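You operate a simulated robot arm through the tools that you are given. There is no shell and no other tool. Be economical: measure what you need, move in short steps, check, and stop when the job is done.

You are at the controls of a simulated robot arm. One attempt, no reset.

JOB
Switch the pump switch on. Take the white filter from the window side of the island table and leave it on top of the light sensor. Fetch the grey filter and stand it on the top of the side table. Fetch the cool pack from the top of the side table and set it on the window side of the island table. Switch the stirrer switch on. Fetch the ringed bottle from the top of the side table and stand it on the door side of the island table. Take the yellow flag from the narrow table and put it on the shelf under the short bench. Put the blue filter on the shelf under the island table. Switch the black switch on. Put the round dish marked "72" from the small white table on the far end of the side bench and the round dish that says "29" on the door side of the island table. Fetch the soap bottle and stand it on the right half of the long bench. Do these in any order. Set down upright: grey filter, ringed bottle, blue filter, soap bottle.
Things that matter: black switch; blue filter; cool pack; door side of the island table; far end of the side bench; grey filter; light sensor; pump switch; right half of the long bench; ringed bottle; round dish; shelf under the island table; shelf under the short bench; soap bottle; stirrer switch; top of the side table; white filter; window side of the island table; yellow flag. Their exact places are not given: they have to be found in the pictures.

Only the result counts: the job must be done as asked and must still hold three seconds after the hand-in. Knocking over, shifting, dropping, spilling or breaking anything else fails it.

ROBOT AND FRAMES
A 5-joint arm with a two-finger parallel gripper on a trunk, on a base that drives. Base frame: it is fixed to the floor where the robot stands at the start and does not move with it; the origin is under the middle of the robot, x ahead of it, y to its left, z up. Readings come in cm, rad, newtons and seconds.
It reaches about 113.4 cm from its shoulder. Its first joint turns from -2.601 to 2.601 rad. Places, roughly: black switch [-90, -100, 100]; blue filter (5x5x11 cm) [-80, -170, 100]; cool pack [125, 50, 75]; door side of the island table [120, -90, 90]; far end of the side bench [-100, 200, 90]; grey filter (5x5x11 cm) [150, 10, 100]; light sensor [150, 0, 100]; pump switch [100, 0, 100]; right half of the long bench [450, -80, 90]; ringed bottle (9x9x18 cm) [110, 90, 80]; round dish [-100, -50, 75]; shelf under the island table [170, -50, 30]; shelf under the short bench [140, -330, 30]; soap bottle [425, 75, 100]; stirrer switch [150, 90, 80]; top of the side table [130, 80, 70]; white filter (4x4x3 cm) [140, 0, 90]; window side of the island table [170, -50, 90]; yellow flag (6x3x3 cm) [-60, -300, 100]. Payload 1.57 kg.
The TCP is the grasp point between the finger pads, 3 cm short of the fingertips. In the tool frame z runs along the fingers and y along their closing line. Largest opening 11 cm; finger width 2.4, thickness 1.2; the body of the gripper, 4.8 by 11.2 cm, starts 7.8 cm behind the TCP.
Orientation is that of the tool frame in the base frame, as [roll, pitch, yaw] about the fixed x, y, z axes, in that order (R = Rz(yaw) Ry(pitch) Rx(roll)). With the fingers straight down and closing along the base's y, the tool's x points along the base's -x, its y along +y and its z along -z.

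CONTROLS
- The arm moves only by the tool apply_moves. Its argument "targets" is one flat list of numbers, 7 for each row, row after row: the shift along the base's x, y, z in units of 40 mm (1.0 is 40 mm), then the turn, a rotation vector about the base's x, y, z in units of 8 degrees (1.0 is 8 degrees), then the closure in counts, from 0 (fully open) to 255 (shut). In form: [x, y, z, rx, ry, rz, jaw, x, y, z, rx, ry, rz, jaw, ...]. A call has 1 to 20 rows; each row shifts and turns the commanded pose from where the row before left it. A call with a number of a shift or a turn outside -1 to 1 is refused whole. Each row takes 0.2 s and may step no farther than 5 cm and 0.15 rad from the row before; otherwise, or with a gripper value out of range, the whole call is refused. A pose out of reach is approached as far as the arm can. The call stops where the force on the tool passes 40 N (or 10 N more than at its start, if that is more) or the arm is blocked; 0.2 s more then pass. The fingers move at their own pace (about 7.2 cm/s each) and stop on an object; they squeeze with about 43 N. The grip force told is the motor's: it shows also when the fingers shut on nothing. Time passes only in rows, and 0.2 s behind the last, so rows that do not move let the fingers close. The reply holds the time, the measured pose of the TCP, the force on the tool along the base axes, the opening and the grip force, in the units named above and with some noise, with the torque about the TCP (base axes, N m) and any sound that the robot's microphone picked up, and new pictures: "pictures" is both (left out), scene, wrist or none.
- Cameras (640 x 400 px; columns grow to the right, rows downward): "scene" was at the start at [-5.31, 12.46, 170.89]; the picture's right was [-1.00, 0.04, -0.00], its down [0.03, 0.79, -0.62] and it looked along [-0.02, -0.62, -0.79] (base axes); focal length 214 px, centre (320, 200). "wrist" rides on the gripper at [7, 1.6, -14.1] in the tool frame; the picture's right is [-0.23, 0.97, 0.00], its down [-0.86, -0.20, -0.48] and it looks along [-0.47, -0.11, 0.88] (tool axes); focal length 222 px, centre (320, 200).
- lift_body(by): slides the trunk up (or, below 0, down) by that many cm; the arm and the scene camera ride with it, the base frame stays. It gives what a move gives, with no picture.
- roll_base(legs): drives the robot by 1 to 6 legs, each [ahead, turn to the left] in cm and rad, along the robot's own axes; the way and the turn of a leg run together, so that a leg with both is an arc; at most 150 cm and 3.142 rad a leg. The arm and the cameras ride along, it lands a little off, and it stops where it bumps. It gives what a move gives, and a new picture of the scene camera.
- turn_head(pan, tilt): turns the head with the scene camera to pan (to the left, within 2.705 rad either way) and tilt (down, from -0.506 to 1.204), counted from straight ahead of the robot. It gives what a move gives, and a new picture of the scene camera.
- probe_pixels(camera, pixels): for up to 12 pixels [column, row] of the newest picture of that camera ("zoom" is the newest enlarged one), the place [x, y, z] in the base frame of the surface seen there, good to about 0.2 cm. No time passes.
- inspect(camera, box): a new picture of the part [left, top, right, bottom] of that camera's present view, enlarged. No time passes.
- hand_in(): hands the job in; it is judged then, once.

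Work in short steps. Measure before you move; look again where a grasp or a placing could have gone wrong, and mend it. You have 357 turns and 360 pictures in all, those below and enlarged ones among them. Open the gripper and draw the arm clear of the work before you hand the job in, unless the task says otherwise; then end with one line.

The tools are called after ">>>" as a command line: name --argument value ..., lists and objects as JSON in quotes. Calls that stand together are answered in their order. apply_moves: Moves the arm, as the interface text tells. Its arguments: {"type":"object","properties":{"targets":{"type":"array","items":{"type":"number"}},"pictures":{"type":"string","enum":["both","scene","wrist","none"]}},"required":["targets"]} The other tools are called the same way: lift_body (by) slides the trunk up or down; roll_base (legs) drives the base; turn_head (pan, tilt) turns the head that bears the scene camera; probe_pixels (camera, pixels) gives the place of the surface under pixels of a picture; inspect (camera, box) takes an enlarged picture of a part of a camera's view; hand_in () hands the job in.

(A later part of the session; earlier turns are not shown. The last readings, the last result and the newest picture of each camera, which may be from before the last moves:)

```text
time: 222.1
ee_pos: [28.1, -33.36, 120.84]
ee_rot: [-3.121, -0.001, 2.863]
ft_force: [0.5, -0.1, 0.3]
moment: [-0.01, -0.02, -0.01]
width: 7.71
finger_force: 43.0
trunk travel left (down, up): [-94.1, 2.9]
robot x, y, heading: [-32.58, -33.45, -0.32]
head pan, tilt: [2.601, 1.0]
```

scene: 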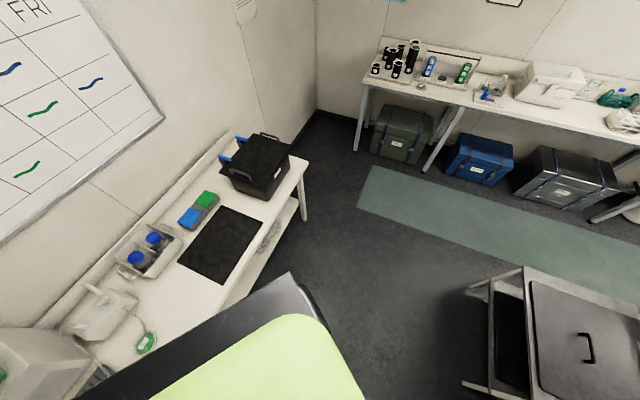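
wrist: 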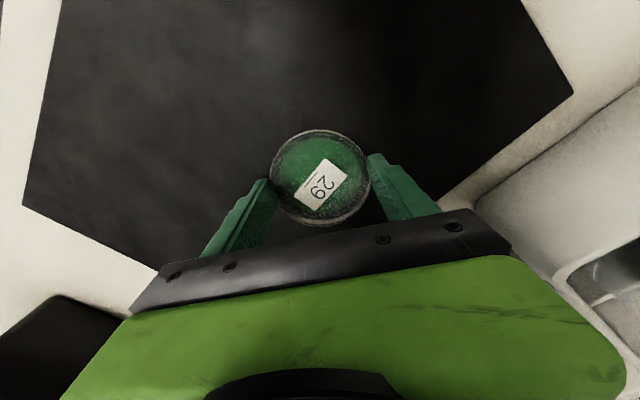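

Nothing on the table appears moved. I drive ahead away from the table first.

>>> roll_base --legs '[[35, 0]]'

>>> turn_head --pan -2.6 --tilt 0.9

>>> inspect --camera "scene" --box '[160, 100, 480, 300]'

```text
time: 224.4
ee_pos: [62.02, -44.56, 120.71]
ee_rot: [-3.12, -0.004, 2.861]
ft_force: [0.4, -0.1, 0.0]
moment: [0.01, 0.06, 0.0]
width: 7.74
finger_force: 43.4
trunk travel left (down, up): [-94.1, 2.9]
robot x, y, heading: [1.18, -44.68, -0.324]
head pan, tilt: [2.601, 1.0]
```

scene: 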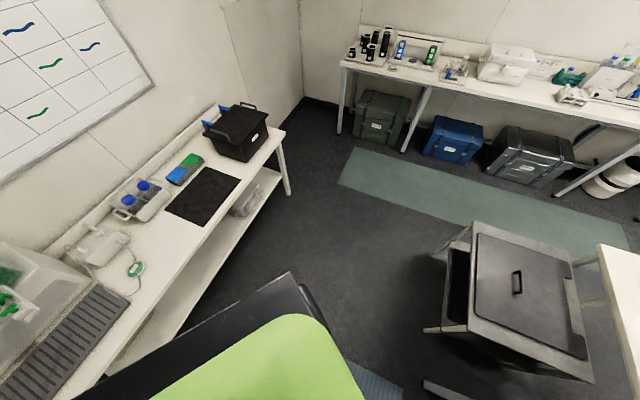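

```text
time: 228.5
ee_pos: [61.79, -44.6, 120.73]
ee_rot: [-3.12, -0.003, 2.862]
ft_force: [-0.1, -0.6, -0.1]
moment: [0.0, -0.02, -0.03]
width: 7.7
finger_force: 42.8
trunk travel left (down, up): [-94.1, 2.9]
robot x, y, heading: [1.25, -44.42, -0.32]
head pan, tilt: [-2.601, 0.901]
```

scene: 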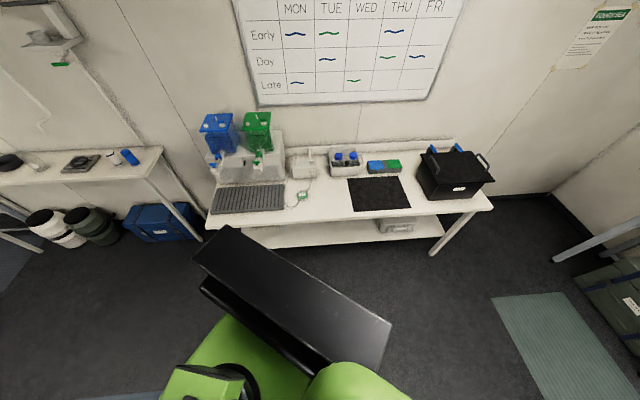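

```text
2.00 times, centred on (320, 200) of scene
```

zoom: 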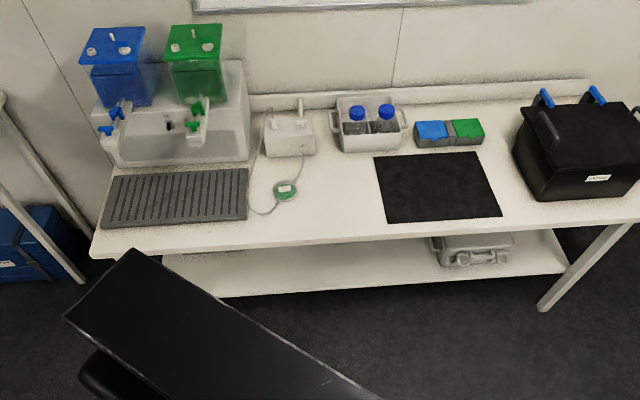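

Looks undisturbed; I verify with two probes against earlier values.

>>> probe_pixels --camera "zoom" --pixels '[[284, 187], [356, 112], [168, 122], [384, 110]]'

>>> turn_head --pan -0.1 --tilt 0.9

>>> inspect --camera "scene" --box '[250, 60, 490, 210]'

>>> probe_pixels --camera "zoom" --pixels '[[330, 210], [300, 180], [350, 180], [390, 150], [420, 160], [280, 200], [260, 235], [270, 185]]'

```text
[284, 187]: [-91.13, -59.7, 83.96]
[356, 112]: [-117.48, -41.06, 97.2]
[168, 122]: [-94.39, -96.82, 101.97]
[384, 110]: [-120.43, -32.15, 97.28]
```

```text
time: 230.8
ee_pos: [61.71, -44.59, 120.83]
ee_rot: [-3.119, -0.003, 2.863]
ft_force: [0.1, 0.6, -0.9]
moment: [0.01, 0.03, 0.01]
width: 7.72
finger_force: 43.1
trunk travel left (down, up): [-94.1, 2.9]
robot x, y, heading: [1.18, -44.84, -0.327]
head pan, tilt: [-0.099, 0.901]
```

scene: 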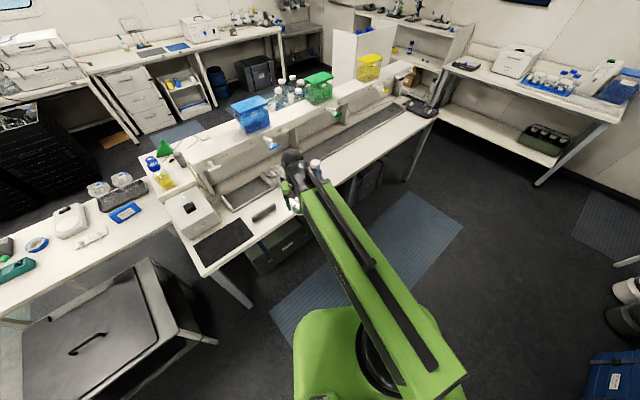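

```text
2.67 times, centred on (370, 135) of scene
```

zoom: 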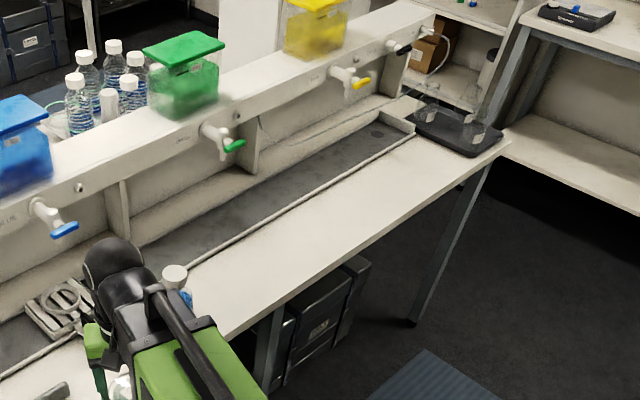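

```text
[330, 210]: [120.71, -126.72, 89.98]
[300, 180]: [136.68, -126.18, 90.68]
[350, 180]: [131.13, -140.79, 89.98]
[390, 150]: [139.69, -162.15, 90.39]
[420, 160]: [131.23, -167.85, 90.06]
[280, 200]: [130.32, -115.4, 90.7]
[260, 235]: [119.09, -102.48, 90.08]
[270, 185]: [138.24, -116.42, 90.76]
```

All consistent. I approach to about (26,-78) to place dish 29 near (104,-92).

>>> roll_base --legs '[[0, -0.605], [42, 0], [0, 0.7]]'

>>> turn_head --pan 0.1 --tilt 0.9

>>> probe_pixels --camera "scene" --pixels '[[330, 200], [330, 170], [360, 190], [320, 215], [345, 215], [300, 190], [350, 160], [290, 210]]'

```text
time: 236.9
ee_pos: [86.04, -71.97, 120.97]
ee_rot: [-3.124, 0.002, 2.965]
ft_force: [-1.0, -0.3, -0.6]
moment: [0.05, -0.05, -0.01]
width: 7.74
finger_force: 43.2
trunk travel left (down, up): [-94.1, 2.9]
robot x, y, heading: [26.25, -75.67, -0.226]
head pan, tilt: [-0.099, 0.901]
```

scene: 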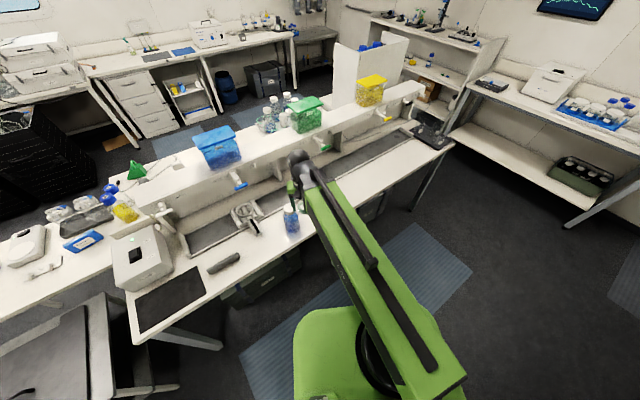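

```text
time: 237.6
ee_pos: [86.32, -71.77, 120.78]
ee_rot: [-3.118, -0.003, 2.966]
ft_force: [0.0, 0.2, 0.8]
moment: [-0.02, 0.03, -0.01]
width: 7.74
finger_force: 42.8
trunk travel left (down, up): [-94.1, 2.9]
robot x, y, heading: [26.27, -76.07, -0.227]
head pan, tilt: [0.099, 0.901]
```

scene: 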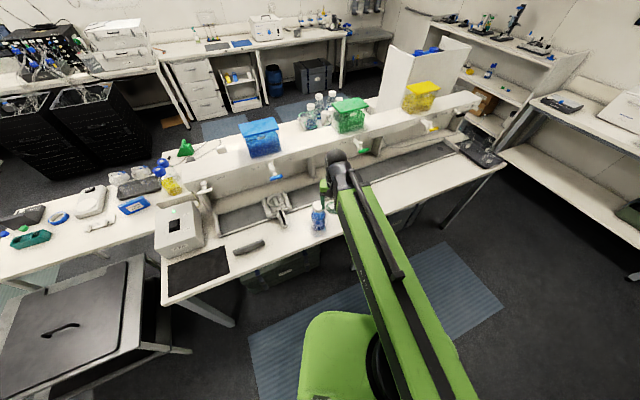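

```text
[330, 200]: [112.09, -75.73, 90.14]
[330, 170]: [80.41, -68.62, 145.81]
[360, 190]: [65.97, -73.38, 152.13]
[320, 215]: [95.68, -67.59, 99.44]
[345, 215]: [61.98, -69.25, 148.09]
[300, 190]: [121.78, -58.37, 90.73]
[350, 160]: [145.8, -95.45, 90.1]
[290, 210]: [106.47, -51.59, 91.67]
```

I move the dish over (103,-88), clear of the bottle at (95.7,-67), and lower to TCP 93.6.

>>> apply_moves --targets '[0.7, -0.675, 0, 0, 0, 0, 255, 0.7, -0.675, 0, 0, 0, 0, 255, 0.7, -0.675, 0, 0, 0, 0, 255, 0.7, -0.675, 0, 0, 0, 0, 255, 0.7, -0.675, 0, 0, 0, 0, 255, 0.7, -0.675, 0, 0, 0, 0, 255]' --pictures "none"

>>> lift_body --by -20

>>> apply_moves --targets '[0, 0, 0, 0, 0, 0, 255]'

```text
time: 239.0
ee_pos: [103.05, -88.24, 120.68]
ee_rot: [-3.121, -0.003, 2.967]
ft_force: [0.5, -0.2, -1.0]
moment: [0.0, -0.01, 0.0]
width: 7.74
finger_force: 43.4
trunk travel left (down, up): [-94.1, 2.9]
robot x, y, heading: [26.71, -75.77, -0.228]
head pan, tilt: [0.099, 0.901]
```

```text
time: 241.2
ee_pos: [102.87, -88.28, 100.82]
ee_rot: [-3.12, -0.001, 2.966]
ft_force: [-0.3, -0.2, -0.5]
moment: [-0.02, 0.06, 0.0]
width: 7.7
finger_force: 42.7
trunk travel left (down, up): [-74.1, 22.9]
robot x, y, heading: [26.45, -75.94, -0.227]
head pan, tilt: [0.099, 0.901]
```

```text
time: 241.6
ee_pos: [103.0, -88.2, 100.72]
ee_rot: [-3.122, 0.0, 2.965]
ft_force: [0.8, 0.0, 0.0]
moment: [0.0, -0.01, -0.02]
width: 7.75
finger_force: 43.3
trunk travel left (down, up): [-74.1, 22.9]
robot x, y, heading: [26.43, -75.93, -0.228]
head pan, tilt: [0.099, 0.901]
```

scene: 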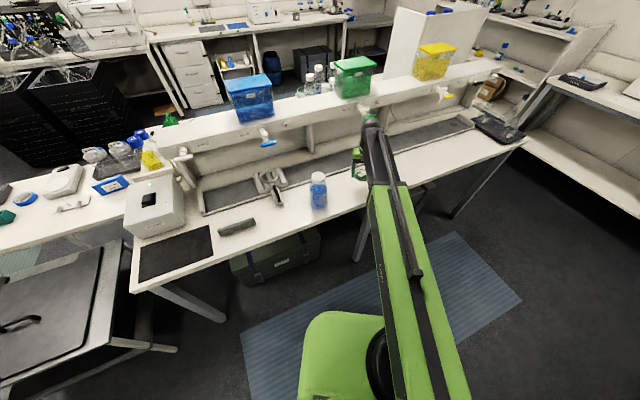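
wrist: 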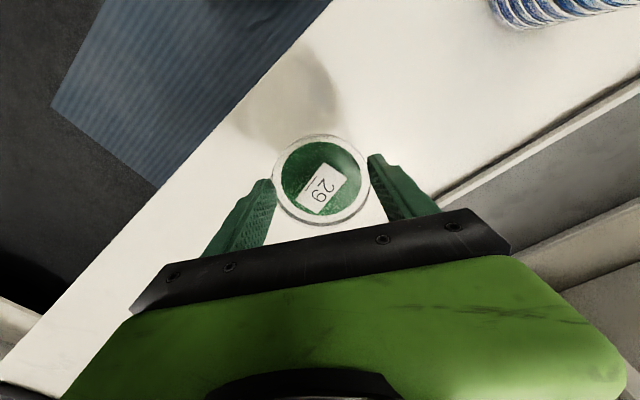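

I lower to 93.6, release, and lift off.

>>> lift_body --by -7.1

>>> apply_moves --targets '[0, 0, 0, 0, 0, 0, 50, 0, 0, 0, 0, 0, 0, 40, 0, 0, 0, 0, 0, 0, 40]' --pictures "wrist"

>>> lift_body --by 27

>>> apply_moves --targets '[-0.9, 0, 0, 0, 0, 0, 255, -0.9, 0, 0, 0, 0, 0, 255, -0.9, 0, 0, 0, 0, 0, 255, -0.9, 0, 0, 0, 0, 0, 255, -0.9, 0, 0, 0, 0, 0, 255]'

```text
time: 242.7
ee_pos: [102.93, -88.15, 93.64]
ee_rot: [-3.121, -0.002, 2.966]
ft_force: [-0.5, 0.1, -1.1]
moment: [0.0, -0.02, -0.02]
width: 7.71
finger_force: 43.2
trunk travel left (down, up): [-67.0, 30.0]
robot x, y, heading: [26.75, -76.05, -0.225]
head pan, tilt: [0.099, 0.901]
```

```text
time: 243.5
ee_pos: [102.89, -88.13, 93.61]
ee_rot: [-3.12, -0.001, 2.966]
ft_force: [0.5, -0.5, 0.7]
moment: [0.0, 0.0, -0.01]
width: 9.27
finger_force: 0.0
trunk travel left (down, up): [-67.0, 30.0]
robot x, y, heading: [26.39, -75.85, -0.23]
head pan, tilt: [0.099, 0.901]
```

wrist: 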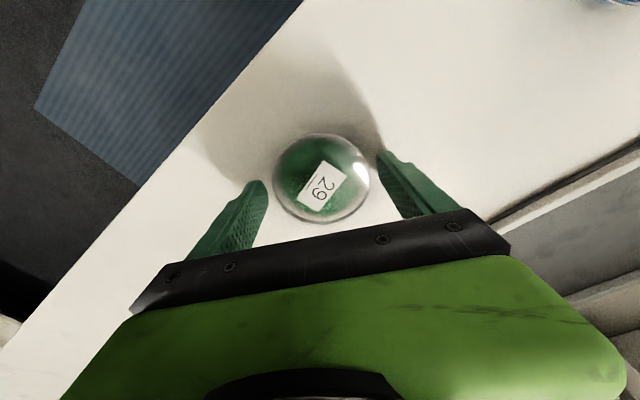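

```text
time: 246.2
ee_pos: [103.03, -88.1, 120.56]
ee_rot: [-3.12, 0.0, 2.966]
ft_force: [-0.2, 0.3, -0.1]
moment: [0.03, 0.0, -0.04]
width: 9.27
finger_force: 0.2
trunk travel left (down, up): [-94.0, 3.0]
robot x, y, heading: [26.6, -75.44, -0.226]
head pan, tilt: [0.099, 0.901]
```

```text
time: 247.4
ee_pos: [84.7, -88.28, 120.75]
ee_rot: [-3.12, -0.001, 2.965]
ft_force: [0.0, 0.2, -0.6]
moment: [-0.02, -0.02, 0.02]
width: 0.01
finger_force: 21.2
trunk travel left (down, up): [-94.0, 3.0]
robot x, y, heading: [26.16, -76.0, -0.224]
head pan, tilt: [0.099, 0.901]
```

scene: 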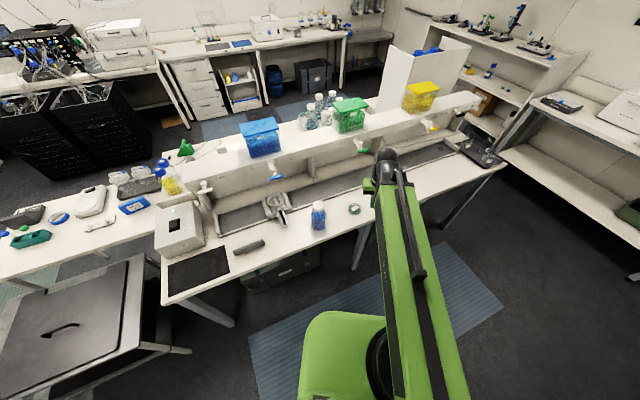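
wrist: 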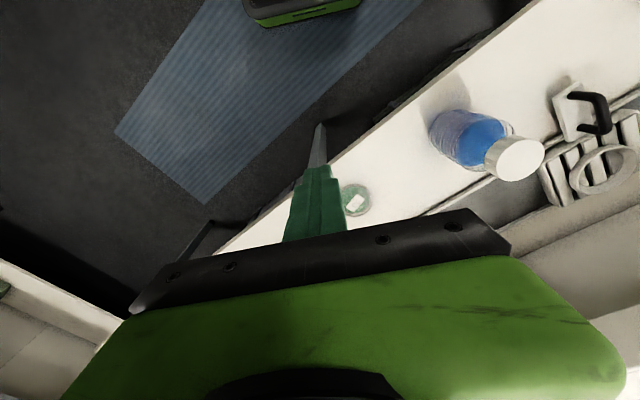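

Dish 29 is placed. Now the black switch: I turn to face -x and go to about (0,-76).

>>> roll_base --legs '[[0, -2.917], [24, 0]]'

>>> turn_head --pan 0.1 --tilt 0.8

>>> apply_moves --targets '[0, 0, 0, 0, 1, 0, 255, 0, 0, 0, 0, 1, 0, 255]' --pictures "none"

```text
time: 256.2
ee_pos: [-57.25, -66.82, 120.68]
ee_rot: [-3.121, -0.004, -0.004]
ft_force: [-1.0, 0.4, 0.2]
moment: [0.0, -0.01, 0.01]
width: 0.0
finger_force: 21.5
trunk travel left (down, up): [-94.0, 3.0]
robot x, y, heading: [2.46, -69.11, 3.088]
head pan, tilt: [0.099, 0.901]
```

scene: 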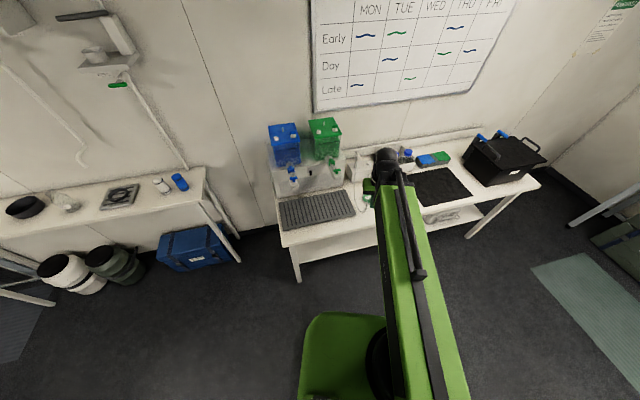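

```text
time: 256.8
ee_pos: [-57.23, -66.82, 120.65]
ee_rot: [-3.121, -0.002, -0.005]
ft_force: [-0.6, -0.4, -0.3]
moment: [0.04, -0.01, 0.02]
width: 0.0
finger_force: 21.1
trunk travel left (down, up): [-94.0, 3.0]
robot x, y, heading: [2.18, -69.22, 3.081]
head pan, tilt: [0.099, 0.799]
```

scene: 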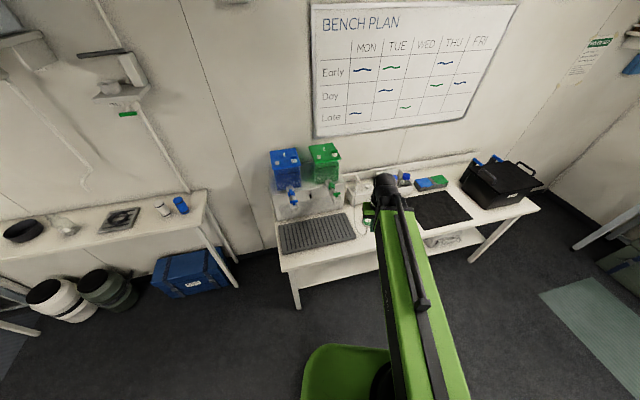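

```text
time: 257.4
ee_pos: [-61.49, -66.73, 121.56]
ee_rot: [-3.123, 0.275, -0.006]
ft_force: [0.9, 0.5, 0.1]
moment: [0.0, 0.0, -0.01]
width: 0.01
finger_force: 21.4
out of reach, approached as far as the arm can: row 1, 2
trunk travel left (down, up): [-94.0, 3.0]
robot x, y, heading: [2.35, -68.91, 3.083]
head pan, tilt: [0.099, 0.799]
```

Tilting works (wrist axis ≈20 cm behind the TCP). I undo the tilt, spin the hand by +90° so it stands edgewise, then tilt it to horizontal in steps.

>>> apply_moves --targets '[0, 0, 0, 0, -1, 0, 255, 0, 0, 0, 0, -1, 0, 255, 0, 0, 0, 0, 0, 1, 255, 0, 0, 0, 0, 0, 1, 255, 0, 0, 0, 0, 0, 1, 255, 0, 0, 0, 0, 0, 1, 255, 0, 0, 0, 0, 0, 1, 255, 0, 0, 0, 0, 0, 1, 255, 0, 0, 0, 0, 0, 1, 255, 0, 0, 0, 0, 0, 1, 255, 0, 0, 0, 0, 0, 1, 255, 0, 0, 0, 0, 0, 1, 255, 0, 0, 0, 0, 0, 1, 255, 0, 0, 0, 0, 0, 0.25, 255]' --pictures "none"

>>> apply_moves --targets '[-0.5, -0.1, 0.1, 0, 1, 0, 255, -0.5, -0.1, 0.2, 0, 1, 0, 255, -0.5, -0.1, 0.25, 0, 1, 0, 255, -0.5, -0.1, 0.3, 0, 1, 0, 255, -0.5, -0.1, 0.4, 0, 1, 0, 255]' --pictures "none"

```text
time: 260.4
ee_pos: [-61.42, -66.72, 120.79]
ee_rot: [-3.121, -0.003, 1.568]
ft_force: [0.5, -0.1, -0.2]
moment: [-0.02, 0.01, -0.01]
width: 0.02
finger_force: 21.5
out of reach, approached as far as the arm can: row 1
trunk travel left (down, up): [-94.0, 3.0]
robot x, y, heading: [2.29, -68.99, 3.088]
head pan, tilt: [0.099, 0.799]
```

```text
time: 261.6
ee_pos: [-71.45, -68.64, 126.55]
ee_rot: [-2.421, 0.002, 1.566]
ft_force: [0.0, 0.0, -0.1]
moment: [0.0, 0.01, 0.0]
width: 0.0
finger_force: 21.6
out of reach, approached as far as the arm can: row 1, 4, 5
trunk travel left (down, up): [-94.0, 3.0]
robot x, y, heading: [1.92, -68.95, 3.088]
head pan, tilt: [0.099, 0.799]
```

L≈24.5 cm. I complete the tilt to horizontal.

>>> apply_moves --targets '[-0.4, 0, 0.6, 0, 1, 0, 255, -0.4, 0, 0.65, 0, 1, 0, 255, -0.3, 0, 0.75, 0, 1, 0, 255, -0.2, 0, 0.8, 0, 1, 0, 255, -0.1, 0, 0.85, 0, 1, 0, 255, -0.1, 0, 0.85, 0, 1, 0, 255, 0, 0, 0.2, 0, 0.25, 0, 255]' --pictures "both"

```text
time: 263.2
ee_pos: [-78.82, -68.7, 145.12]
ee_rot: [-1.547, 0.006, 1.569]
ft_force: [0.1, -0.7, -0.1]
moment: [0.03, -0.04, 0.05]
width: 0.0
finger_force: 21.4
out of reach, approached as far as the arm can: row 2, 3, 4, 5
trunk travel left (down, up): [-94.0, 3.0]
robot x, y, heading: [2.22, -69.52, 3.087]
head pan, tilt: [0.099, 0.799]
```

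scene: 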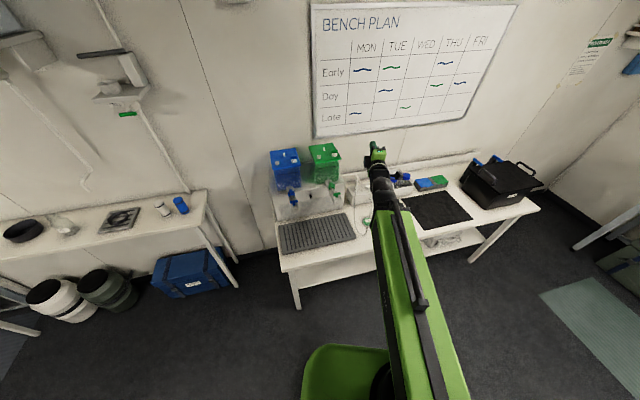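
wrist: 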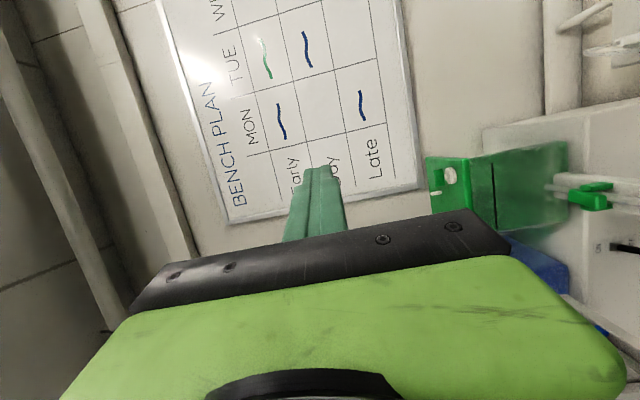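

The hand is horizontal, edgewise. I lower the trunk so the fingers come below the lever (TCP z≈98).

>>> lift_body --by -40

>>> lift_body --by -7.1

>>> apply_moves --targets '[0, 0, 0, 0, 0, 0, 255]'

```text
time: 267.1
ee_pos: [-78.84, -68.72, 104.95]
ee_rot: [-1.549, 0.005, 1.569]
ft_force: [0.0, 0.5, -0.1]
moment: [0.01, 0.01, 0.03]
width: 0.0
finger_force: 20.9
trunk travel left (down, up): [-54.0, 43.0]
robot x, y, heading: [2.54, -68.92, 3.09]
head pan, tilt: [0.099, 0.799]
```

```text
time: 268.2
ee_pos: [-78.8, -68.7, 97.81]
ee_rot: [-1.548, 0.005, 1.569]
ft_force: [0.4, 0.2, -0.4]
moment: [-0.01, 0.03, -0.03]
width: 0.0
finger_force: 21.8
trunk travel left (down, up): [-46.9, 50.1]
robot x, y, heading: [2.72, -68.88, 3.083]
head pan, tilt: [0.099, 0.799]
```

```text
time: 268.6
ee_pos: [-78.83, -68.74, 97.88]
ee_rot: [-1.549, 0.006, 1.569]
ft_force: [0.7, 1.3, 0.4]
moment: [-0.03, 0.01, 0.0]
width: 0.0
finger_force: 21.3
trunk travel left (down, up): [-46.9, 50.1]
robot x, y, heading: [2.58, -69.35, 3.09]
head pan, tilt: [0.099, 0.799]
```

scene: 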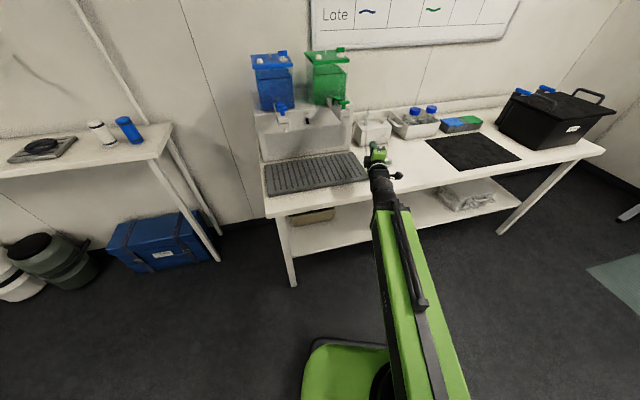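
wrist: 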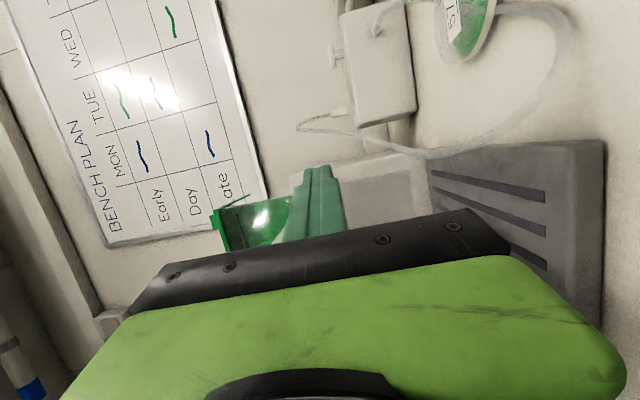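

I swing the hand to the lever's bearing, keeping it low.

>>> apply_moves --targets '[0.15, -0.95, 0, 0, 0, 0.337, 255, 0.15, -0.95, 0, 0, 0, 0.337, 255, 0.15, -0.95, 0, 0, 0, 0.337, 255, 0.15, -0.95, 0, 0, 0, 0.337, 255, 0.15, -0.95, 0, 0, 0, 0.337, 255, 0.15, -0.95, 0, 0, 0, 0.337, 255]'

>>> inspect --camera "scene" --box '[230, 60, 390, 160]'

```text
time: 270.0
ee_pos: [-76.27, -91.53, 97.97]
ee_rot: [-1.547, 0.006, 1.852]
ft_force: [-0.2, -0.2, 0.5]
moment: [-0.01, -0.03, 0.03]
width: 0.0
finger_force: 21.7
out of reach, approached as far as the arm can: row 1, 2
trunk travel left (down, up): [-46.9, 50.1]
robot x, y, heading: [2.57, -68.94, 3.084]
head pan, tilt: [0.099, 0.799]
```

scene: 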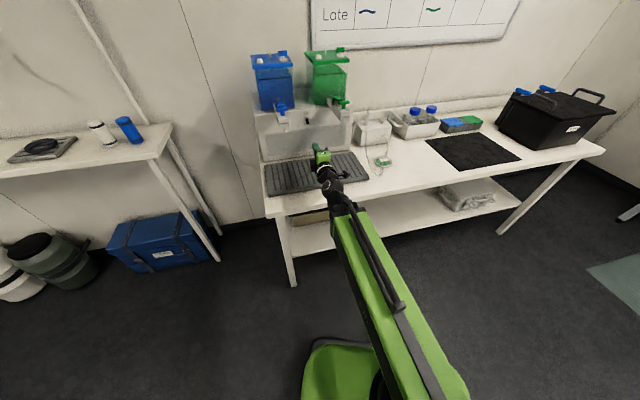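
wrist: 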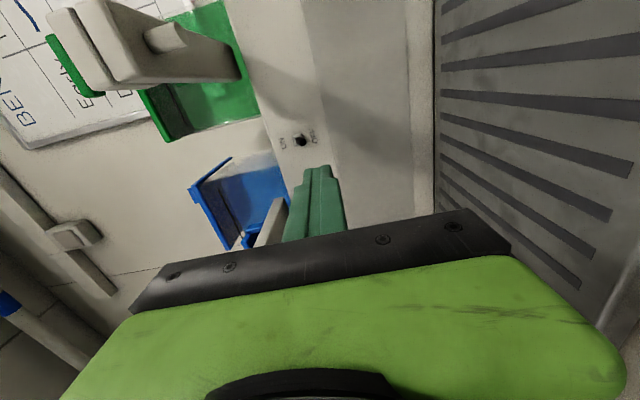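

```text
4.00 times, centred on (310, 110) of scene
```

zoom: 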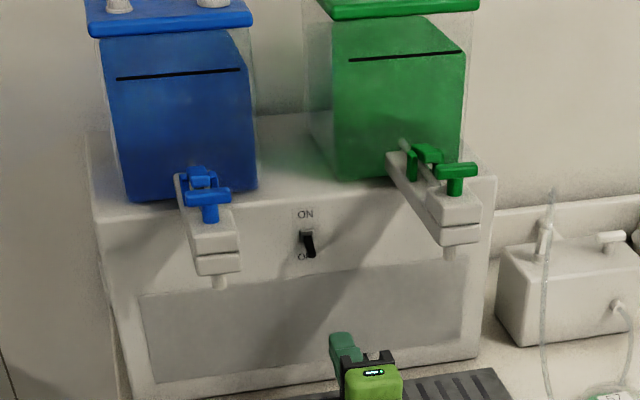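

The switch is seen in the wrist view at (300,140). I zoom and probe its tip.

>>> inspect --camera "wrist" --box '[268, 120, 332, 160]'

>>> probe_pixels --camera "zoom" --pixels '[[320, 200], [340, 205], [350, 200], [360, 210], [310, 230], [300, 190], [380, 220]]'

```text
10.00 times, centred on (300, 140) of wrist
```

zoom: 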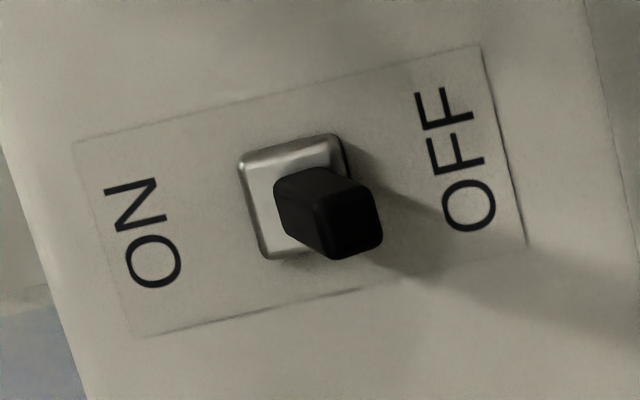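

```text
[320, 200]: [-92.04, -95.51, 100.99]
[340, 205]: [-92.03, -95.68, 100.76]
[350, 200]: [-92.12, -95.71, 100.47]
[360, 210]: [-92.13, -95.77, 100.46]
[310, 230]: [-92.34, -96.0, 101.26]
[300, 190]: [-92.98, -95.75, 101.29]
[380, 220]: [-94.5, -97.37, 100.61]
```

Lever tip (-92.0,-95.8,100.7). I extend 14 cm so the fingertips come ~1 cm under it.

>>> apply_moves --targets '[-0.84, -0.241, 0, 0, 0, 0, 255, -0.84, -0.241, 0, 0, 0, 0, 255, -0.84, -0.241, 0, 0, 0, 0, 255, -0.84, -0.241, 0, 0, 0, 0, 255]'

>>> inspect --camera "scene" --box '[250, 80, 362, 150]'

```text
time: 271.0
ee_pos: [-89.75, -95.38, 97.9]
ee_rot: [-1.547, 0.006, 1.853]
ft_force: [0.1, 0.8, -0.1]
moment: [0.0, 0.01, -0.02]
width: 0.0
finger_force: 21.8
trunk travel left (down, up): [-46.9, 50.1]
robot x, y, heading: [2.4, -69.1, 3.088]
head pan, tilt: [0.099, 0.799]
```

scene: 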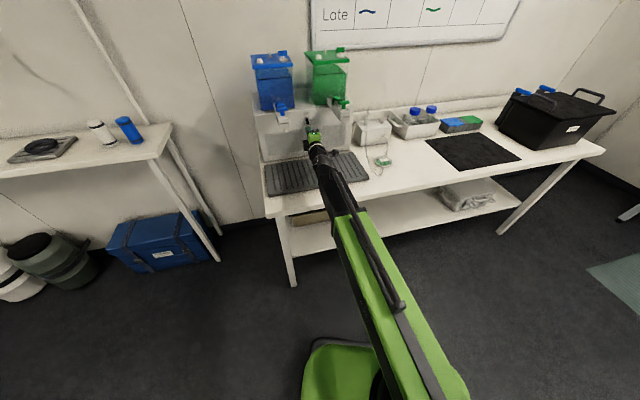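
wrist: 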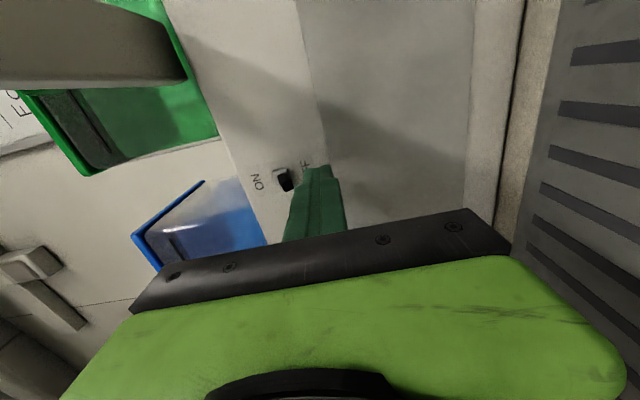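

```text
5.71 times, centred on (306, 115) of scene
```

zoom: 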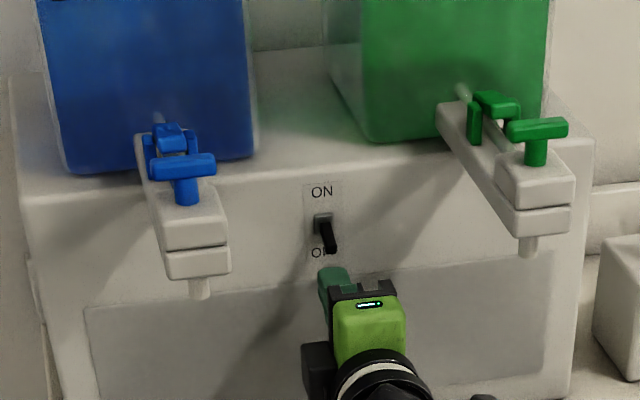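

The fingers are right below the lever. I lift in steps and listen for the click.

>>> lift_body --by 1.5

>>> lift_body --by 1

>>> lift_body --by 1

>>> lift_body --by 0.8

>>> inspect --camera "scene" --box '[250, 80, 362, 150]'

```text
time: 271.6
ee_pos: [-89.83, -95.34, 99.42]
ee_rot: [-1.546, 0.004, 1.852]
ft_force: [-0.6, -0.3, -1.1]
moment: [0.05, -0.04, -0.01]
width: 0.0
finger_force: 21.3
trunk travel left (down, up): [-48.4, 48.6]
robot x, y, heading: [2.44, -69.34, 3.083]
head pan, tilt: [0.099, 0.799]
```

```text
time: 272.2
ee_pos: [-89.77, -95.41, 100.33]
ee_rot: [-1.545, 0.006, 1.852]
ft_force: [-0.4, 0.0, -0.2]
moment: [0.02, 0.0, -0.03]
width: 0.0
finger_force: 21.1
trunk travel left (down, up): [-49.4, 47.6]
robot x, y, heading: [2.69, -69.2, 3.084]
head pan, tilt: [0.099, 0.799]
heard: click
```

```text
time: 272.7
ee_pos: [-89.66, -95.43, 100.93]
ee_rot: [-1.556, 0.006, 1.858]
ft_force: [1.7, 5.6, -14.6]
moment: [0.11, -0.36, -0.12]
width: 0.02
finger_force: 21.1
trunk travel left (down, up): [-50.2, 46.8]
robot x, y, heading: [2.32, -69.37, 3.091]
head pan, tilt: [0.099, 0.799]
stopped: the force on the tool passed its limit at 49 N (the readings are from after the stop); the commanded pose is now the measured one
```

```text
time: 273.0
ee_pos: [-89.73, -95.4, 100.98]
ee_rot: [-1.564, 0.005, 1.861]
ft_force: [0.7, 5.2, -20.5]
moment: [0.16, -0.55, -0.15]
width: 0.03
finger_force: 21.0
trunk travel left (down, up): [-50.5, 46.5]
robot x, y, heading: [2.45, -69.22, 3.085]
head pan, tilt: [0.099, 0.799]
stopped: the force on the tool passed its limit at 54 N (the readings are from after the stop); the commanded pose is now the measured one
```

```text
5.71 times, centred on (306, 115) of scene
```

zoom: 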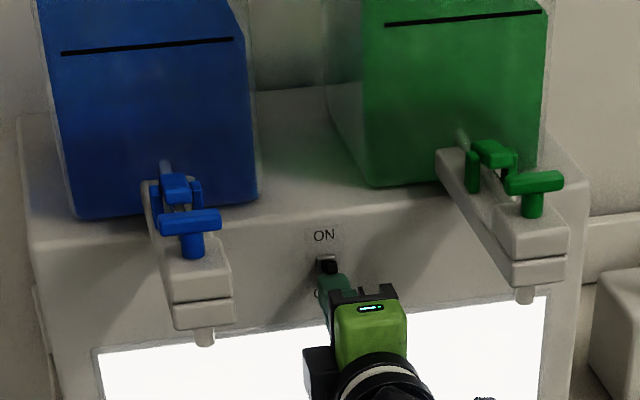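

The panel lit up: switch on. I lower a little, retract, and tilt the hand back down while raising the trunk.

>>> lift_body --by -1.5

>>> apply_moves --targets '[0.84, 0.241, 0, 0, 0, 0, 255, 0.84, 0.241, 0, 0, 0, 0, 255, 0.84, 0.241, 0, 0, 0, 0, 255, 0.84, 0.241, 0, 0, 0, 0, 255, -0.15, 0.95, 0, 0, 0, -0.337, 255, -0.15, 0.95, 0, 0, 0, -0.337, 255, -0.15, 0.95, 0, 0, 0, -0.337, 255, -0.15, 0.95, 0, 0, 0, -0.337, 255, -0.15, 0.95, 0, 0, 0, -0.337, 255, -0.15, 0.95, 0, 0, 0, -0.337, 255]' --pictures "none"

>>> lift_body --by 40

>>> apply_moves --targets '[0, 0, 0, 0, -1, 0, 255, 0, 0, 0, 0, -1, 0, 255, 0, 0, 0, 0, -1, 0, 255, 0.2, 0, 0, 0, -1, 0, 255, 0.2, 0, 0, 0, -1, 0, 255, 0.4, 0, 0, 0, -1, 0, 255, 0.4, 0, 0, 0, -1, 0, 255, 0.5, 0, 0, 0, -1, 0, 255, 0.5, 0, 0, 0, -1, 0, 255, 0.5, 0, 0, 0, -1, 0, 255, 0.5, 0, 0, 0, -1, 0, 255, 0, 0, 0, 0, -0.25, 0, 255]' --pictures "scene"

```text
time: 273.6
ee_pos: [-89.64, -95.33, 99.68]
ee_rot: [-1.558, 0.005, 1.86]
ft_force: [0.2, -0.6, -0.8]
moment: [-0.02, 0.0, -0.02]
width: 0.01
finger_force: 21.5
trunk travel left (down, up): [-49.0, 48.0]
robot x, y, heading: [2.43, -68.99, 3.079]
head pan, tilt: [0.099, 0.799]
```

```text
time: 275.9
ee_pos: [-79.65, -68.71, 99.73]
ee_rot: [-1.559, 0.004, 1.577]
ft_force: [-0.1, -0.1, -0.4]
moment: [0.0, -0.02, 0.02]
width: 0.0
finger_force: 21.2
trunk travel left (down, up): [-49.0, 48.0]
robot x, y, heading: [2.17, -69.23, 3.086]
head pan, tilt: [0.099, 0.799]
```

```text
time: 279.7
ee_pos: [-79.62, -68.64, 139.71]
ee_rot: [-1.561, 0.005, 1.577]
ft_force: [-0.6, -0.2, 0.5]
moment: [-0.05, 0.02, 0.0]
width: 0.0
finger_force: 21.7
trunk travel left (down, up): [-89.0, 8.0]
robot x, y, heading: [2.5, -69.13, 3.087]
head pan, tilt: [0.099, 0.799]
```

```text
time: 282.3
ee_pos: [-66.76, -68.1, 115.78]
ee_rot: [-3.047, -0.022, 1.563]
ft_force: [0.1, 0.6, 0.0]
moment: [0.02, -0.01, 0.02]
width: 0.01
finger_force: 21.5
out of reach, approached as far as the arm can: row 1, 2, 3, 4, 5, 6, 7, 8, 9, 10, 11
trunk travel left (down, up): [-89.0, 8.0]
robot x, y, heading: [2.28, -69.36, 3.083]
head pan, tilt: [0.099, 0.799]
```

scene: 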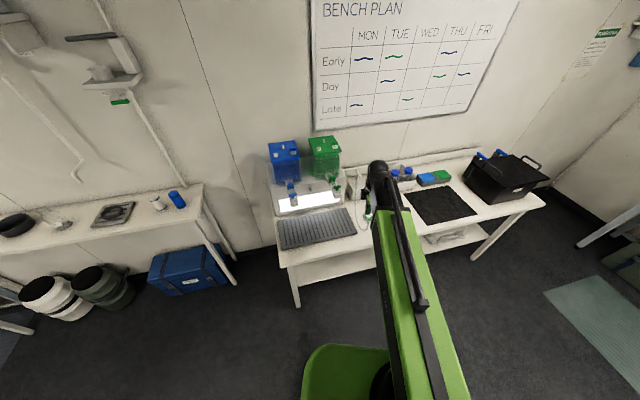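

I correct the residual tilt to exactly vertical.

>>> apply_moves --targets '[0.3, 0, 0, -0.16, -0.68, 0, 255]' --pictures "none"

>>> turn_head --pan 1.0 --tilt 0.6

>>> inspect --camera "scene" --box '[200, 130, 520, 330]'

```text
time: 282.7
ee_pos: [-65.61, -67.93, 115.65]
ee_rot: [3.14, 0.001, 1.565]
ft_force: [0.5, 0.1, 0.7]
moment: [0.02, 0.0, 0.01]
width: 0.0
finger_force: 21.8
out of reach, approached as far as the arm can: row 1
trunk travel left (down, up): [-89.0, 8.0]
robot x, y, heading: [2.18, -68.96, 3.086]
head pan, tilt: [0.099, 0.799]
```

```text
time: 283.9
ee_pos: [-65.71, -67.96, 115.61]
ee_rot: [3.14, 0.001, 1.564]
ft_force: [0.3, 0.2, 0.4]
moment: [0.03, -0.04, -0.02]
width: 0.0
finger_force: 21.6
trunk travel left (down, up): [-89.0, 8.0]
robot x, y, heading: [2.82, -68.95, 3.086]
head pan, tilt: [1.0, 0.6]
```

scene: 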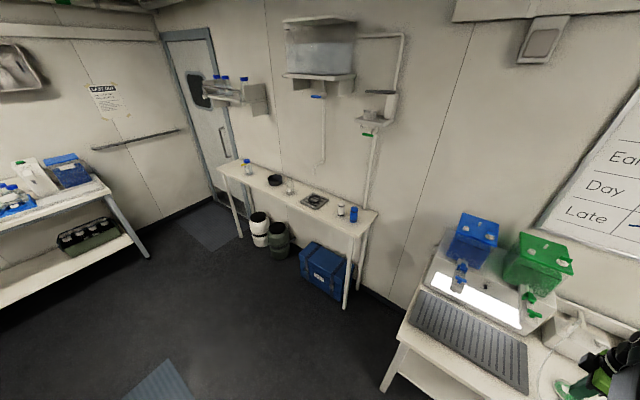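

```text
2.00 times, centred on (360, 230) of scene
```

zoom: 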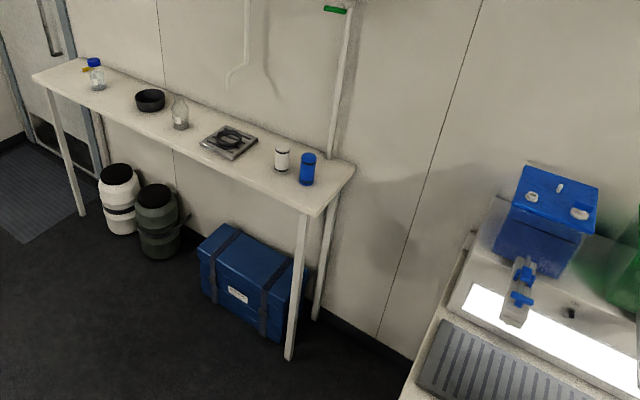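

The blue filter is at zoom (307,170); yellow thing near the far bottle at (88,70). I probe and zoom.

>>> probe_pixels --camera "zoom" --pixels '[[307, 155], [307, 175], [88, 70], [96, 85], [315, 212], [350, 170], [70, 95], [60, 62], [295, 355], [190, 205], [240, 295], [282, 155]]'

>>> inspect --camera "scene" --box '[222, 145, 286, 185]'

>>> turn_head --pan 1.7 --tilt 0.6

>>> inspect --camera "scene" --box '[200, 130, 520, 330]'

```text
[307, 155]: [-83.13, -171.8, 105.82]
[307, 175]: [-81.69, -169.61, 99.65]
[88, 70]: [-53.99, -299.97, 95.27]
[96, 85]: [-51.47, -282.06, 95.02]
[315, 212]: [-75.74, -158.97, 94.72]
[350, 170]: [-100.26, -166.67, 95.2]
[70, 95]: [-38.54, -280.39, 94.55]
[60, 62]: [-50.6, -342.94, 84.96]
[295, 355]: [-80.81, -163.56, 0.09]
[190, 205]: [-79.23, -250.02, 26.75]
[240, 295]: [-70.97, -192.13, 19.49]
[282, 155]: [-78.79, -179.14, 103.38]
```

```text
10.00 times, centred on (254, 165) of scene
```

zoom: 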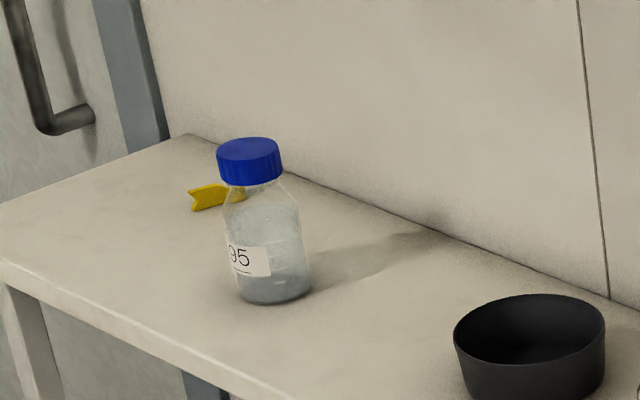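

```text
time: 284.9
ee_pos: [-65.71, -68.04, 115.59]
ee_rot: [3.141, 0.001, 1.564]
ft_force: [-0.3, -0.1, -0.6]
moment: [-0.01, 0.0, 0.0]
width: 0.0
finger_force: 21.4
trunk travel left (down, up): [-89.0, 8.0]
robot x, y, heading: [2.54, -69.4, 3.088]
head pan, tilt: [1.7, 0.6]
```

scene: 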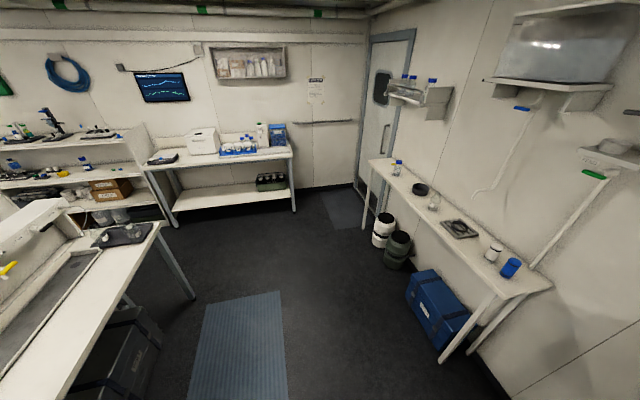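

```text
2.00 times, centred on (360, 230) of scene
```

zoom: 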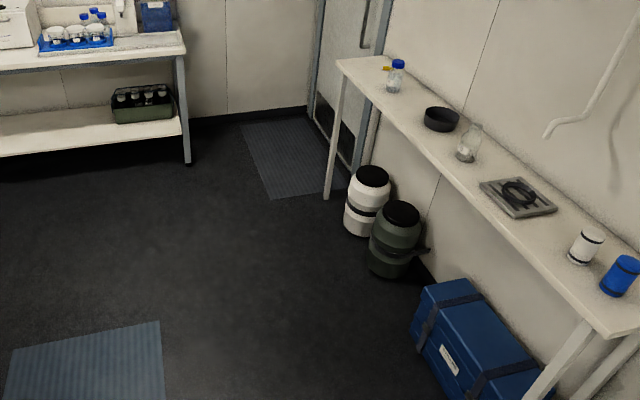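

I probe the short bench and its shelf from here.

>>> probe_pixels --camera "zoom" --pixels '[[185, 50], [190, 163], [10, 70], [20, 145], [170, 120], [60, 130], [100, 125], [145, 115], [330, 197], [370, 225], [230, 105], [395, 275]]'

>>> inspect --camera "scene" --box '[140, 110, 300, 210]'

>>> probe_pixels --camera "zoom" --pixels '[[20, 240], [140, 395], [200, 360], [400, 320], [600, 280], [400, 170], [610, 150], [620, 390], [350, 340], [250, 365]]'

```text
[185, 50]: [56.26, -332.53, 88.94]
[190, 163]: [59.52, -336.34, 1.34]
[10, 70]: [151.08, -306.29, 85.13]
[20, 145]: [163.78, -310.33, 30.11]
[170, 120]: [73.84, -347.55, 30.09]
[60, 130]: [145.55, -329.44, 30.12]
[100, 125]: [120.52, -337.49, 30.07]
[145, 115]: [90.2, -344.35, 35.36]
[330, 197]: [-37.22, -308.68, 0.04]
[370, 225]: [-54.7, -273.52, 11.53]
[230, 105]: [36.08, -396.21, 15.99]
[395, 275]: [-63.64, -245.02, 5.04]
```

```text
4.00 times, centred on (220, 160) of scene
```

zoom: 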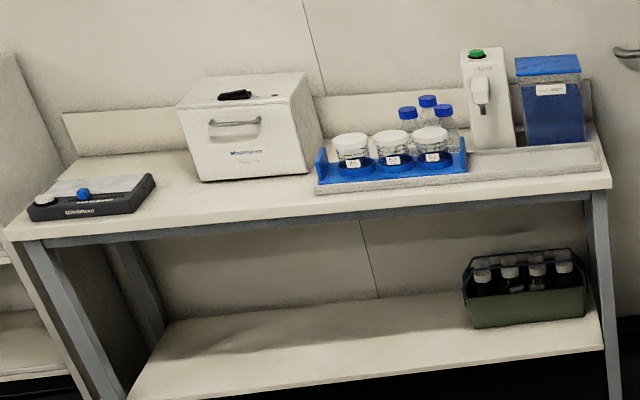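

```text
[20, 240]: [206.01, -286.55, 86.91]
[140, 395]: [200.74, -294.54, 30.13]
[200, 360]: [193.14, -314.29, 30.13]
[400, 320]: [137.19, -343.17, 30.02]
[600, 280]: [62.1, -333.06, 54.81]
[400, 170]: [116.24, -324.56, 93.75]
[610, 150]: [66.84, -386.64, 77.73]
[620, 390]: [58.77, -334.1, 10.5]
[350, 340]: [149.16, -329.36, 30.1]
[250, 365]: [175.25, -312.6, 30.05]
```

The short bench's shelf is at z≈30, free in the middle. I drive to about (2,-259) for the yellow flag at (-54,-300).

>>> roll_base --legs '[[0, 1.626], [150, 0], [38, 0]]'

>>> turn_head --pan -0.8 --tilt 0.8

>>> probe_pixels --camera "scene" --pixels '[[320, 200], [300, 180], [340, 180], [400, 200], [260, 200]]'

```text
time: 298.2
ee_pos: [5.86, -322.5, 115.64]
ee_rot: [-3.141, -0.001, -3.089]
ft_force: [0.0, -0.8, 0.4]
moment: [0.01, 0.04, 0.01]
width: 0.0
finger_force: 21.0
trunk travel left (down, up): [-89.0, 8.0]
robot x, y, heading: [3.37, -254.11, -1.572]
head pan, tilt: [1.7, 0.6]
```

scene: 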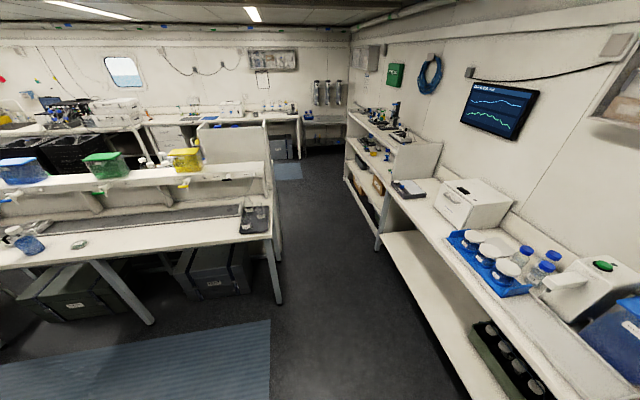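

```text
time: 300.4
ee_pos: [5.74, -322.3, 115.68]
ee_rot: [3.14, 0.0, -3.089]
ft_force: [0.2, 0.4, 0.4]
moment: [-0.03, 0.02, 0.01]
width: 0.0
finger_force: 21.7
trunk travel left (down, up): [-89.0, 8.0]
robot x, y, heading: [3.5, -254.56, -1.57]
head pan, tilt: [-0.799, 0.799]
```

scene: 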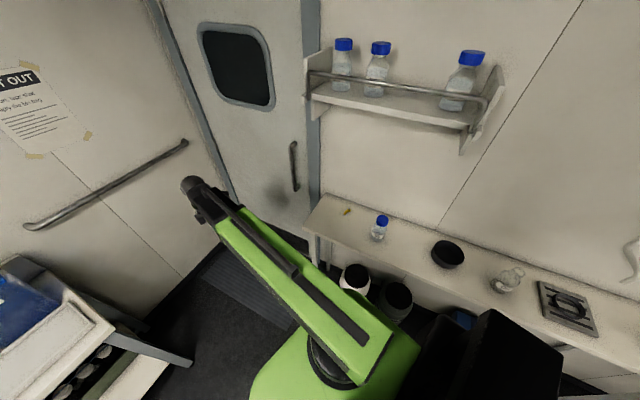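

```text
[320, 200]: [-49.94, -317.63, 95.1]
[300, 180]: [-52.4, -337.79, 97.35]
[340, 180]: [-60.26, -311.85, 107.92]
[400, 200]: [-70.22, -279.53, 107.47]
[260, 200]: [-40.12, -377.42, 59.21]
```

I zoom on the flag and measure the overhead shelf too.

>>> inspect --camera "scene" --box '[320, 190, 400, 240]'

>>> probe_pixels --camera "zoom" --pixels '[[190, 180], [235, 160], [215, 168], [460, 300], [490, 250], [470, 360], [180, 195], [225, 150]]'

>>> probe_pixels --camera "scene" --pixels '[[312, 110], [470, 130], [390, 105], [310, 75], [485, 110], [315, 230], [400, 250], [395, 90]]'

```text
8.00 times, centred on (360, 215) of scene
```

zoom: 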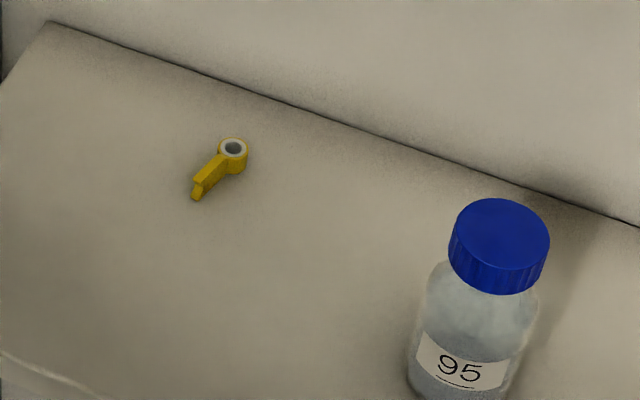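

```text
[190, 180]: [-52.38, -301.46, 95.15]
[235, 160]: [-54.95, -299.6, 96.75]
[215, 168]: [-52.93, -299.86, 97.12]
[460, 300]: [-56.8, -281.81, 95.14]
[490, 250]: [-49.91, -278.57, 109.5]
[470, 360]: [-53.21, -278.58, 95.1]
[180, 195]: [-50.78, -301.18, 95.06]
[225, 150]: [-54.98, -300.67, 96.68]
```

```text
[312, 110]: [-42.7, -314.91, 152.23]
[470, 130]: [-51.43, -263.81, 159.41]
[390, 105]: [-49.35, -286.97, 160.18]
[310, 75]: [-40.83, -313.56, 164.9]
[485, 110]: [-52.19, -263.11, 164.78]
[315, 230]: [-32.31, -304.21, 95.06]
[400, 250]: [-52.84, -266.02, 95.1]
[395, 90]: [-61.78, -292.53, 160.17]
```

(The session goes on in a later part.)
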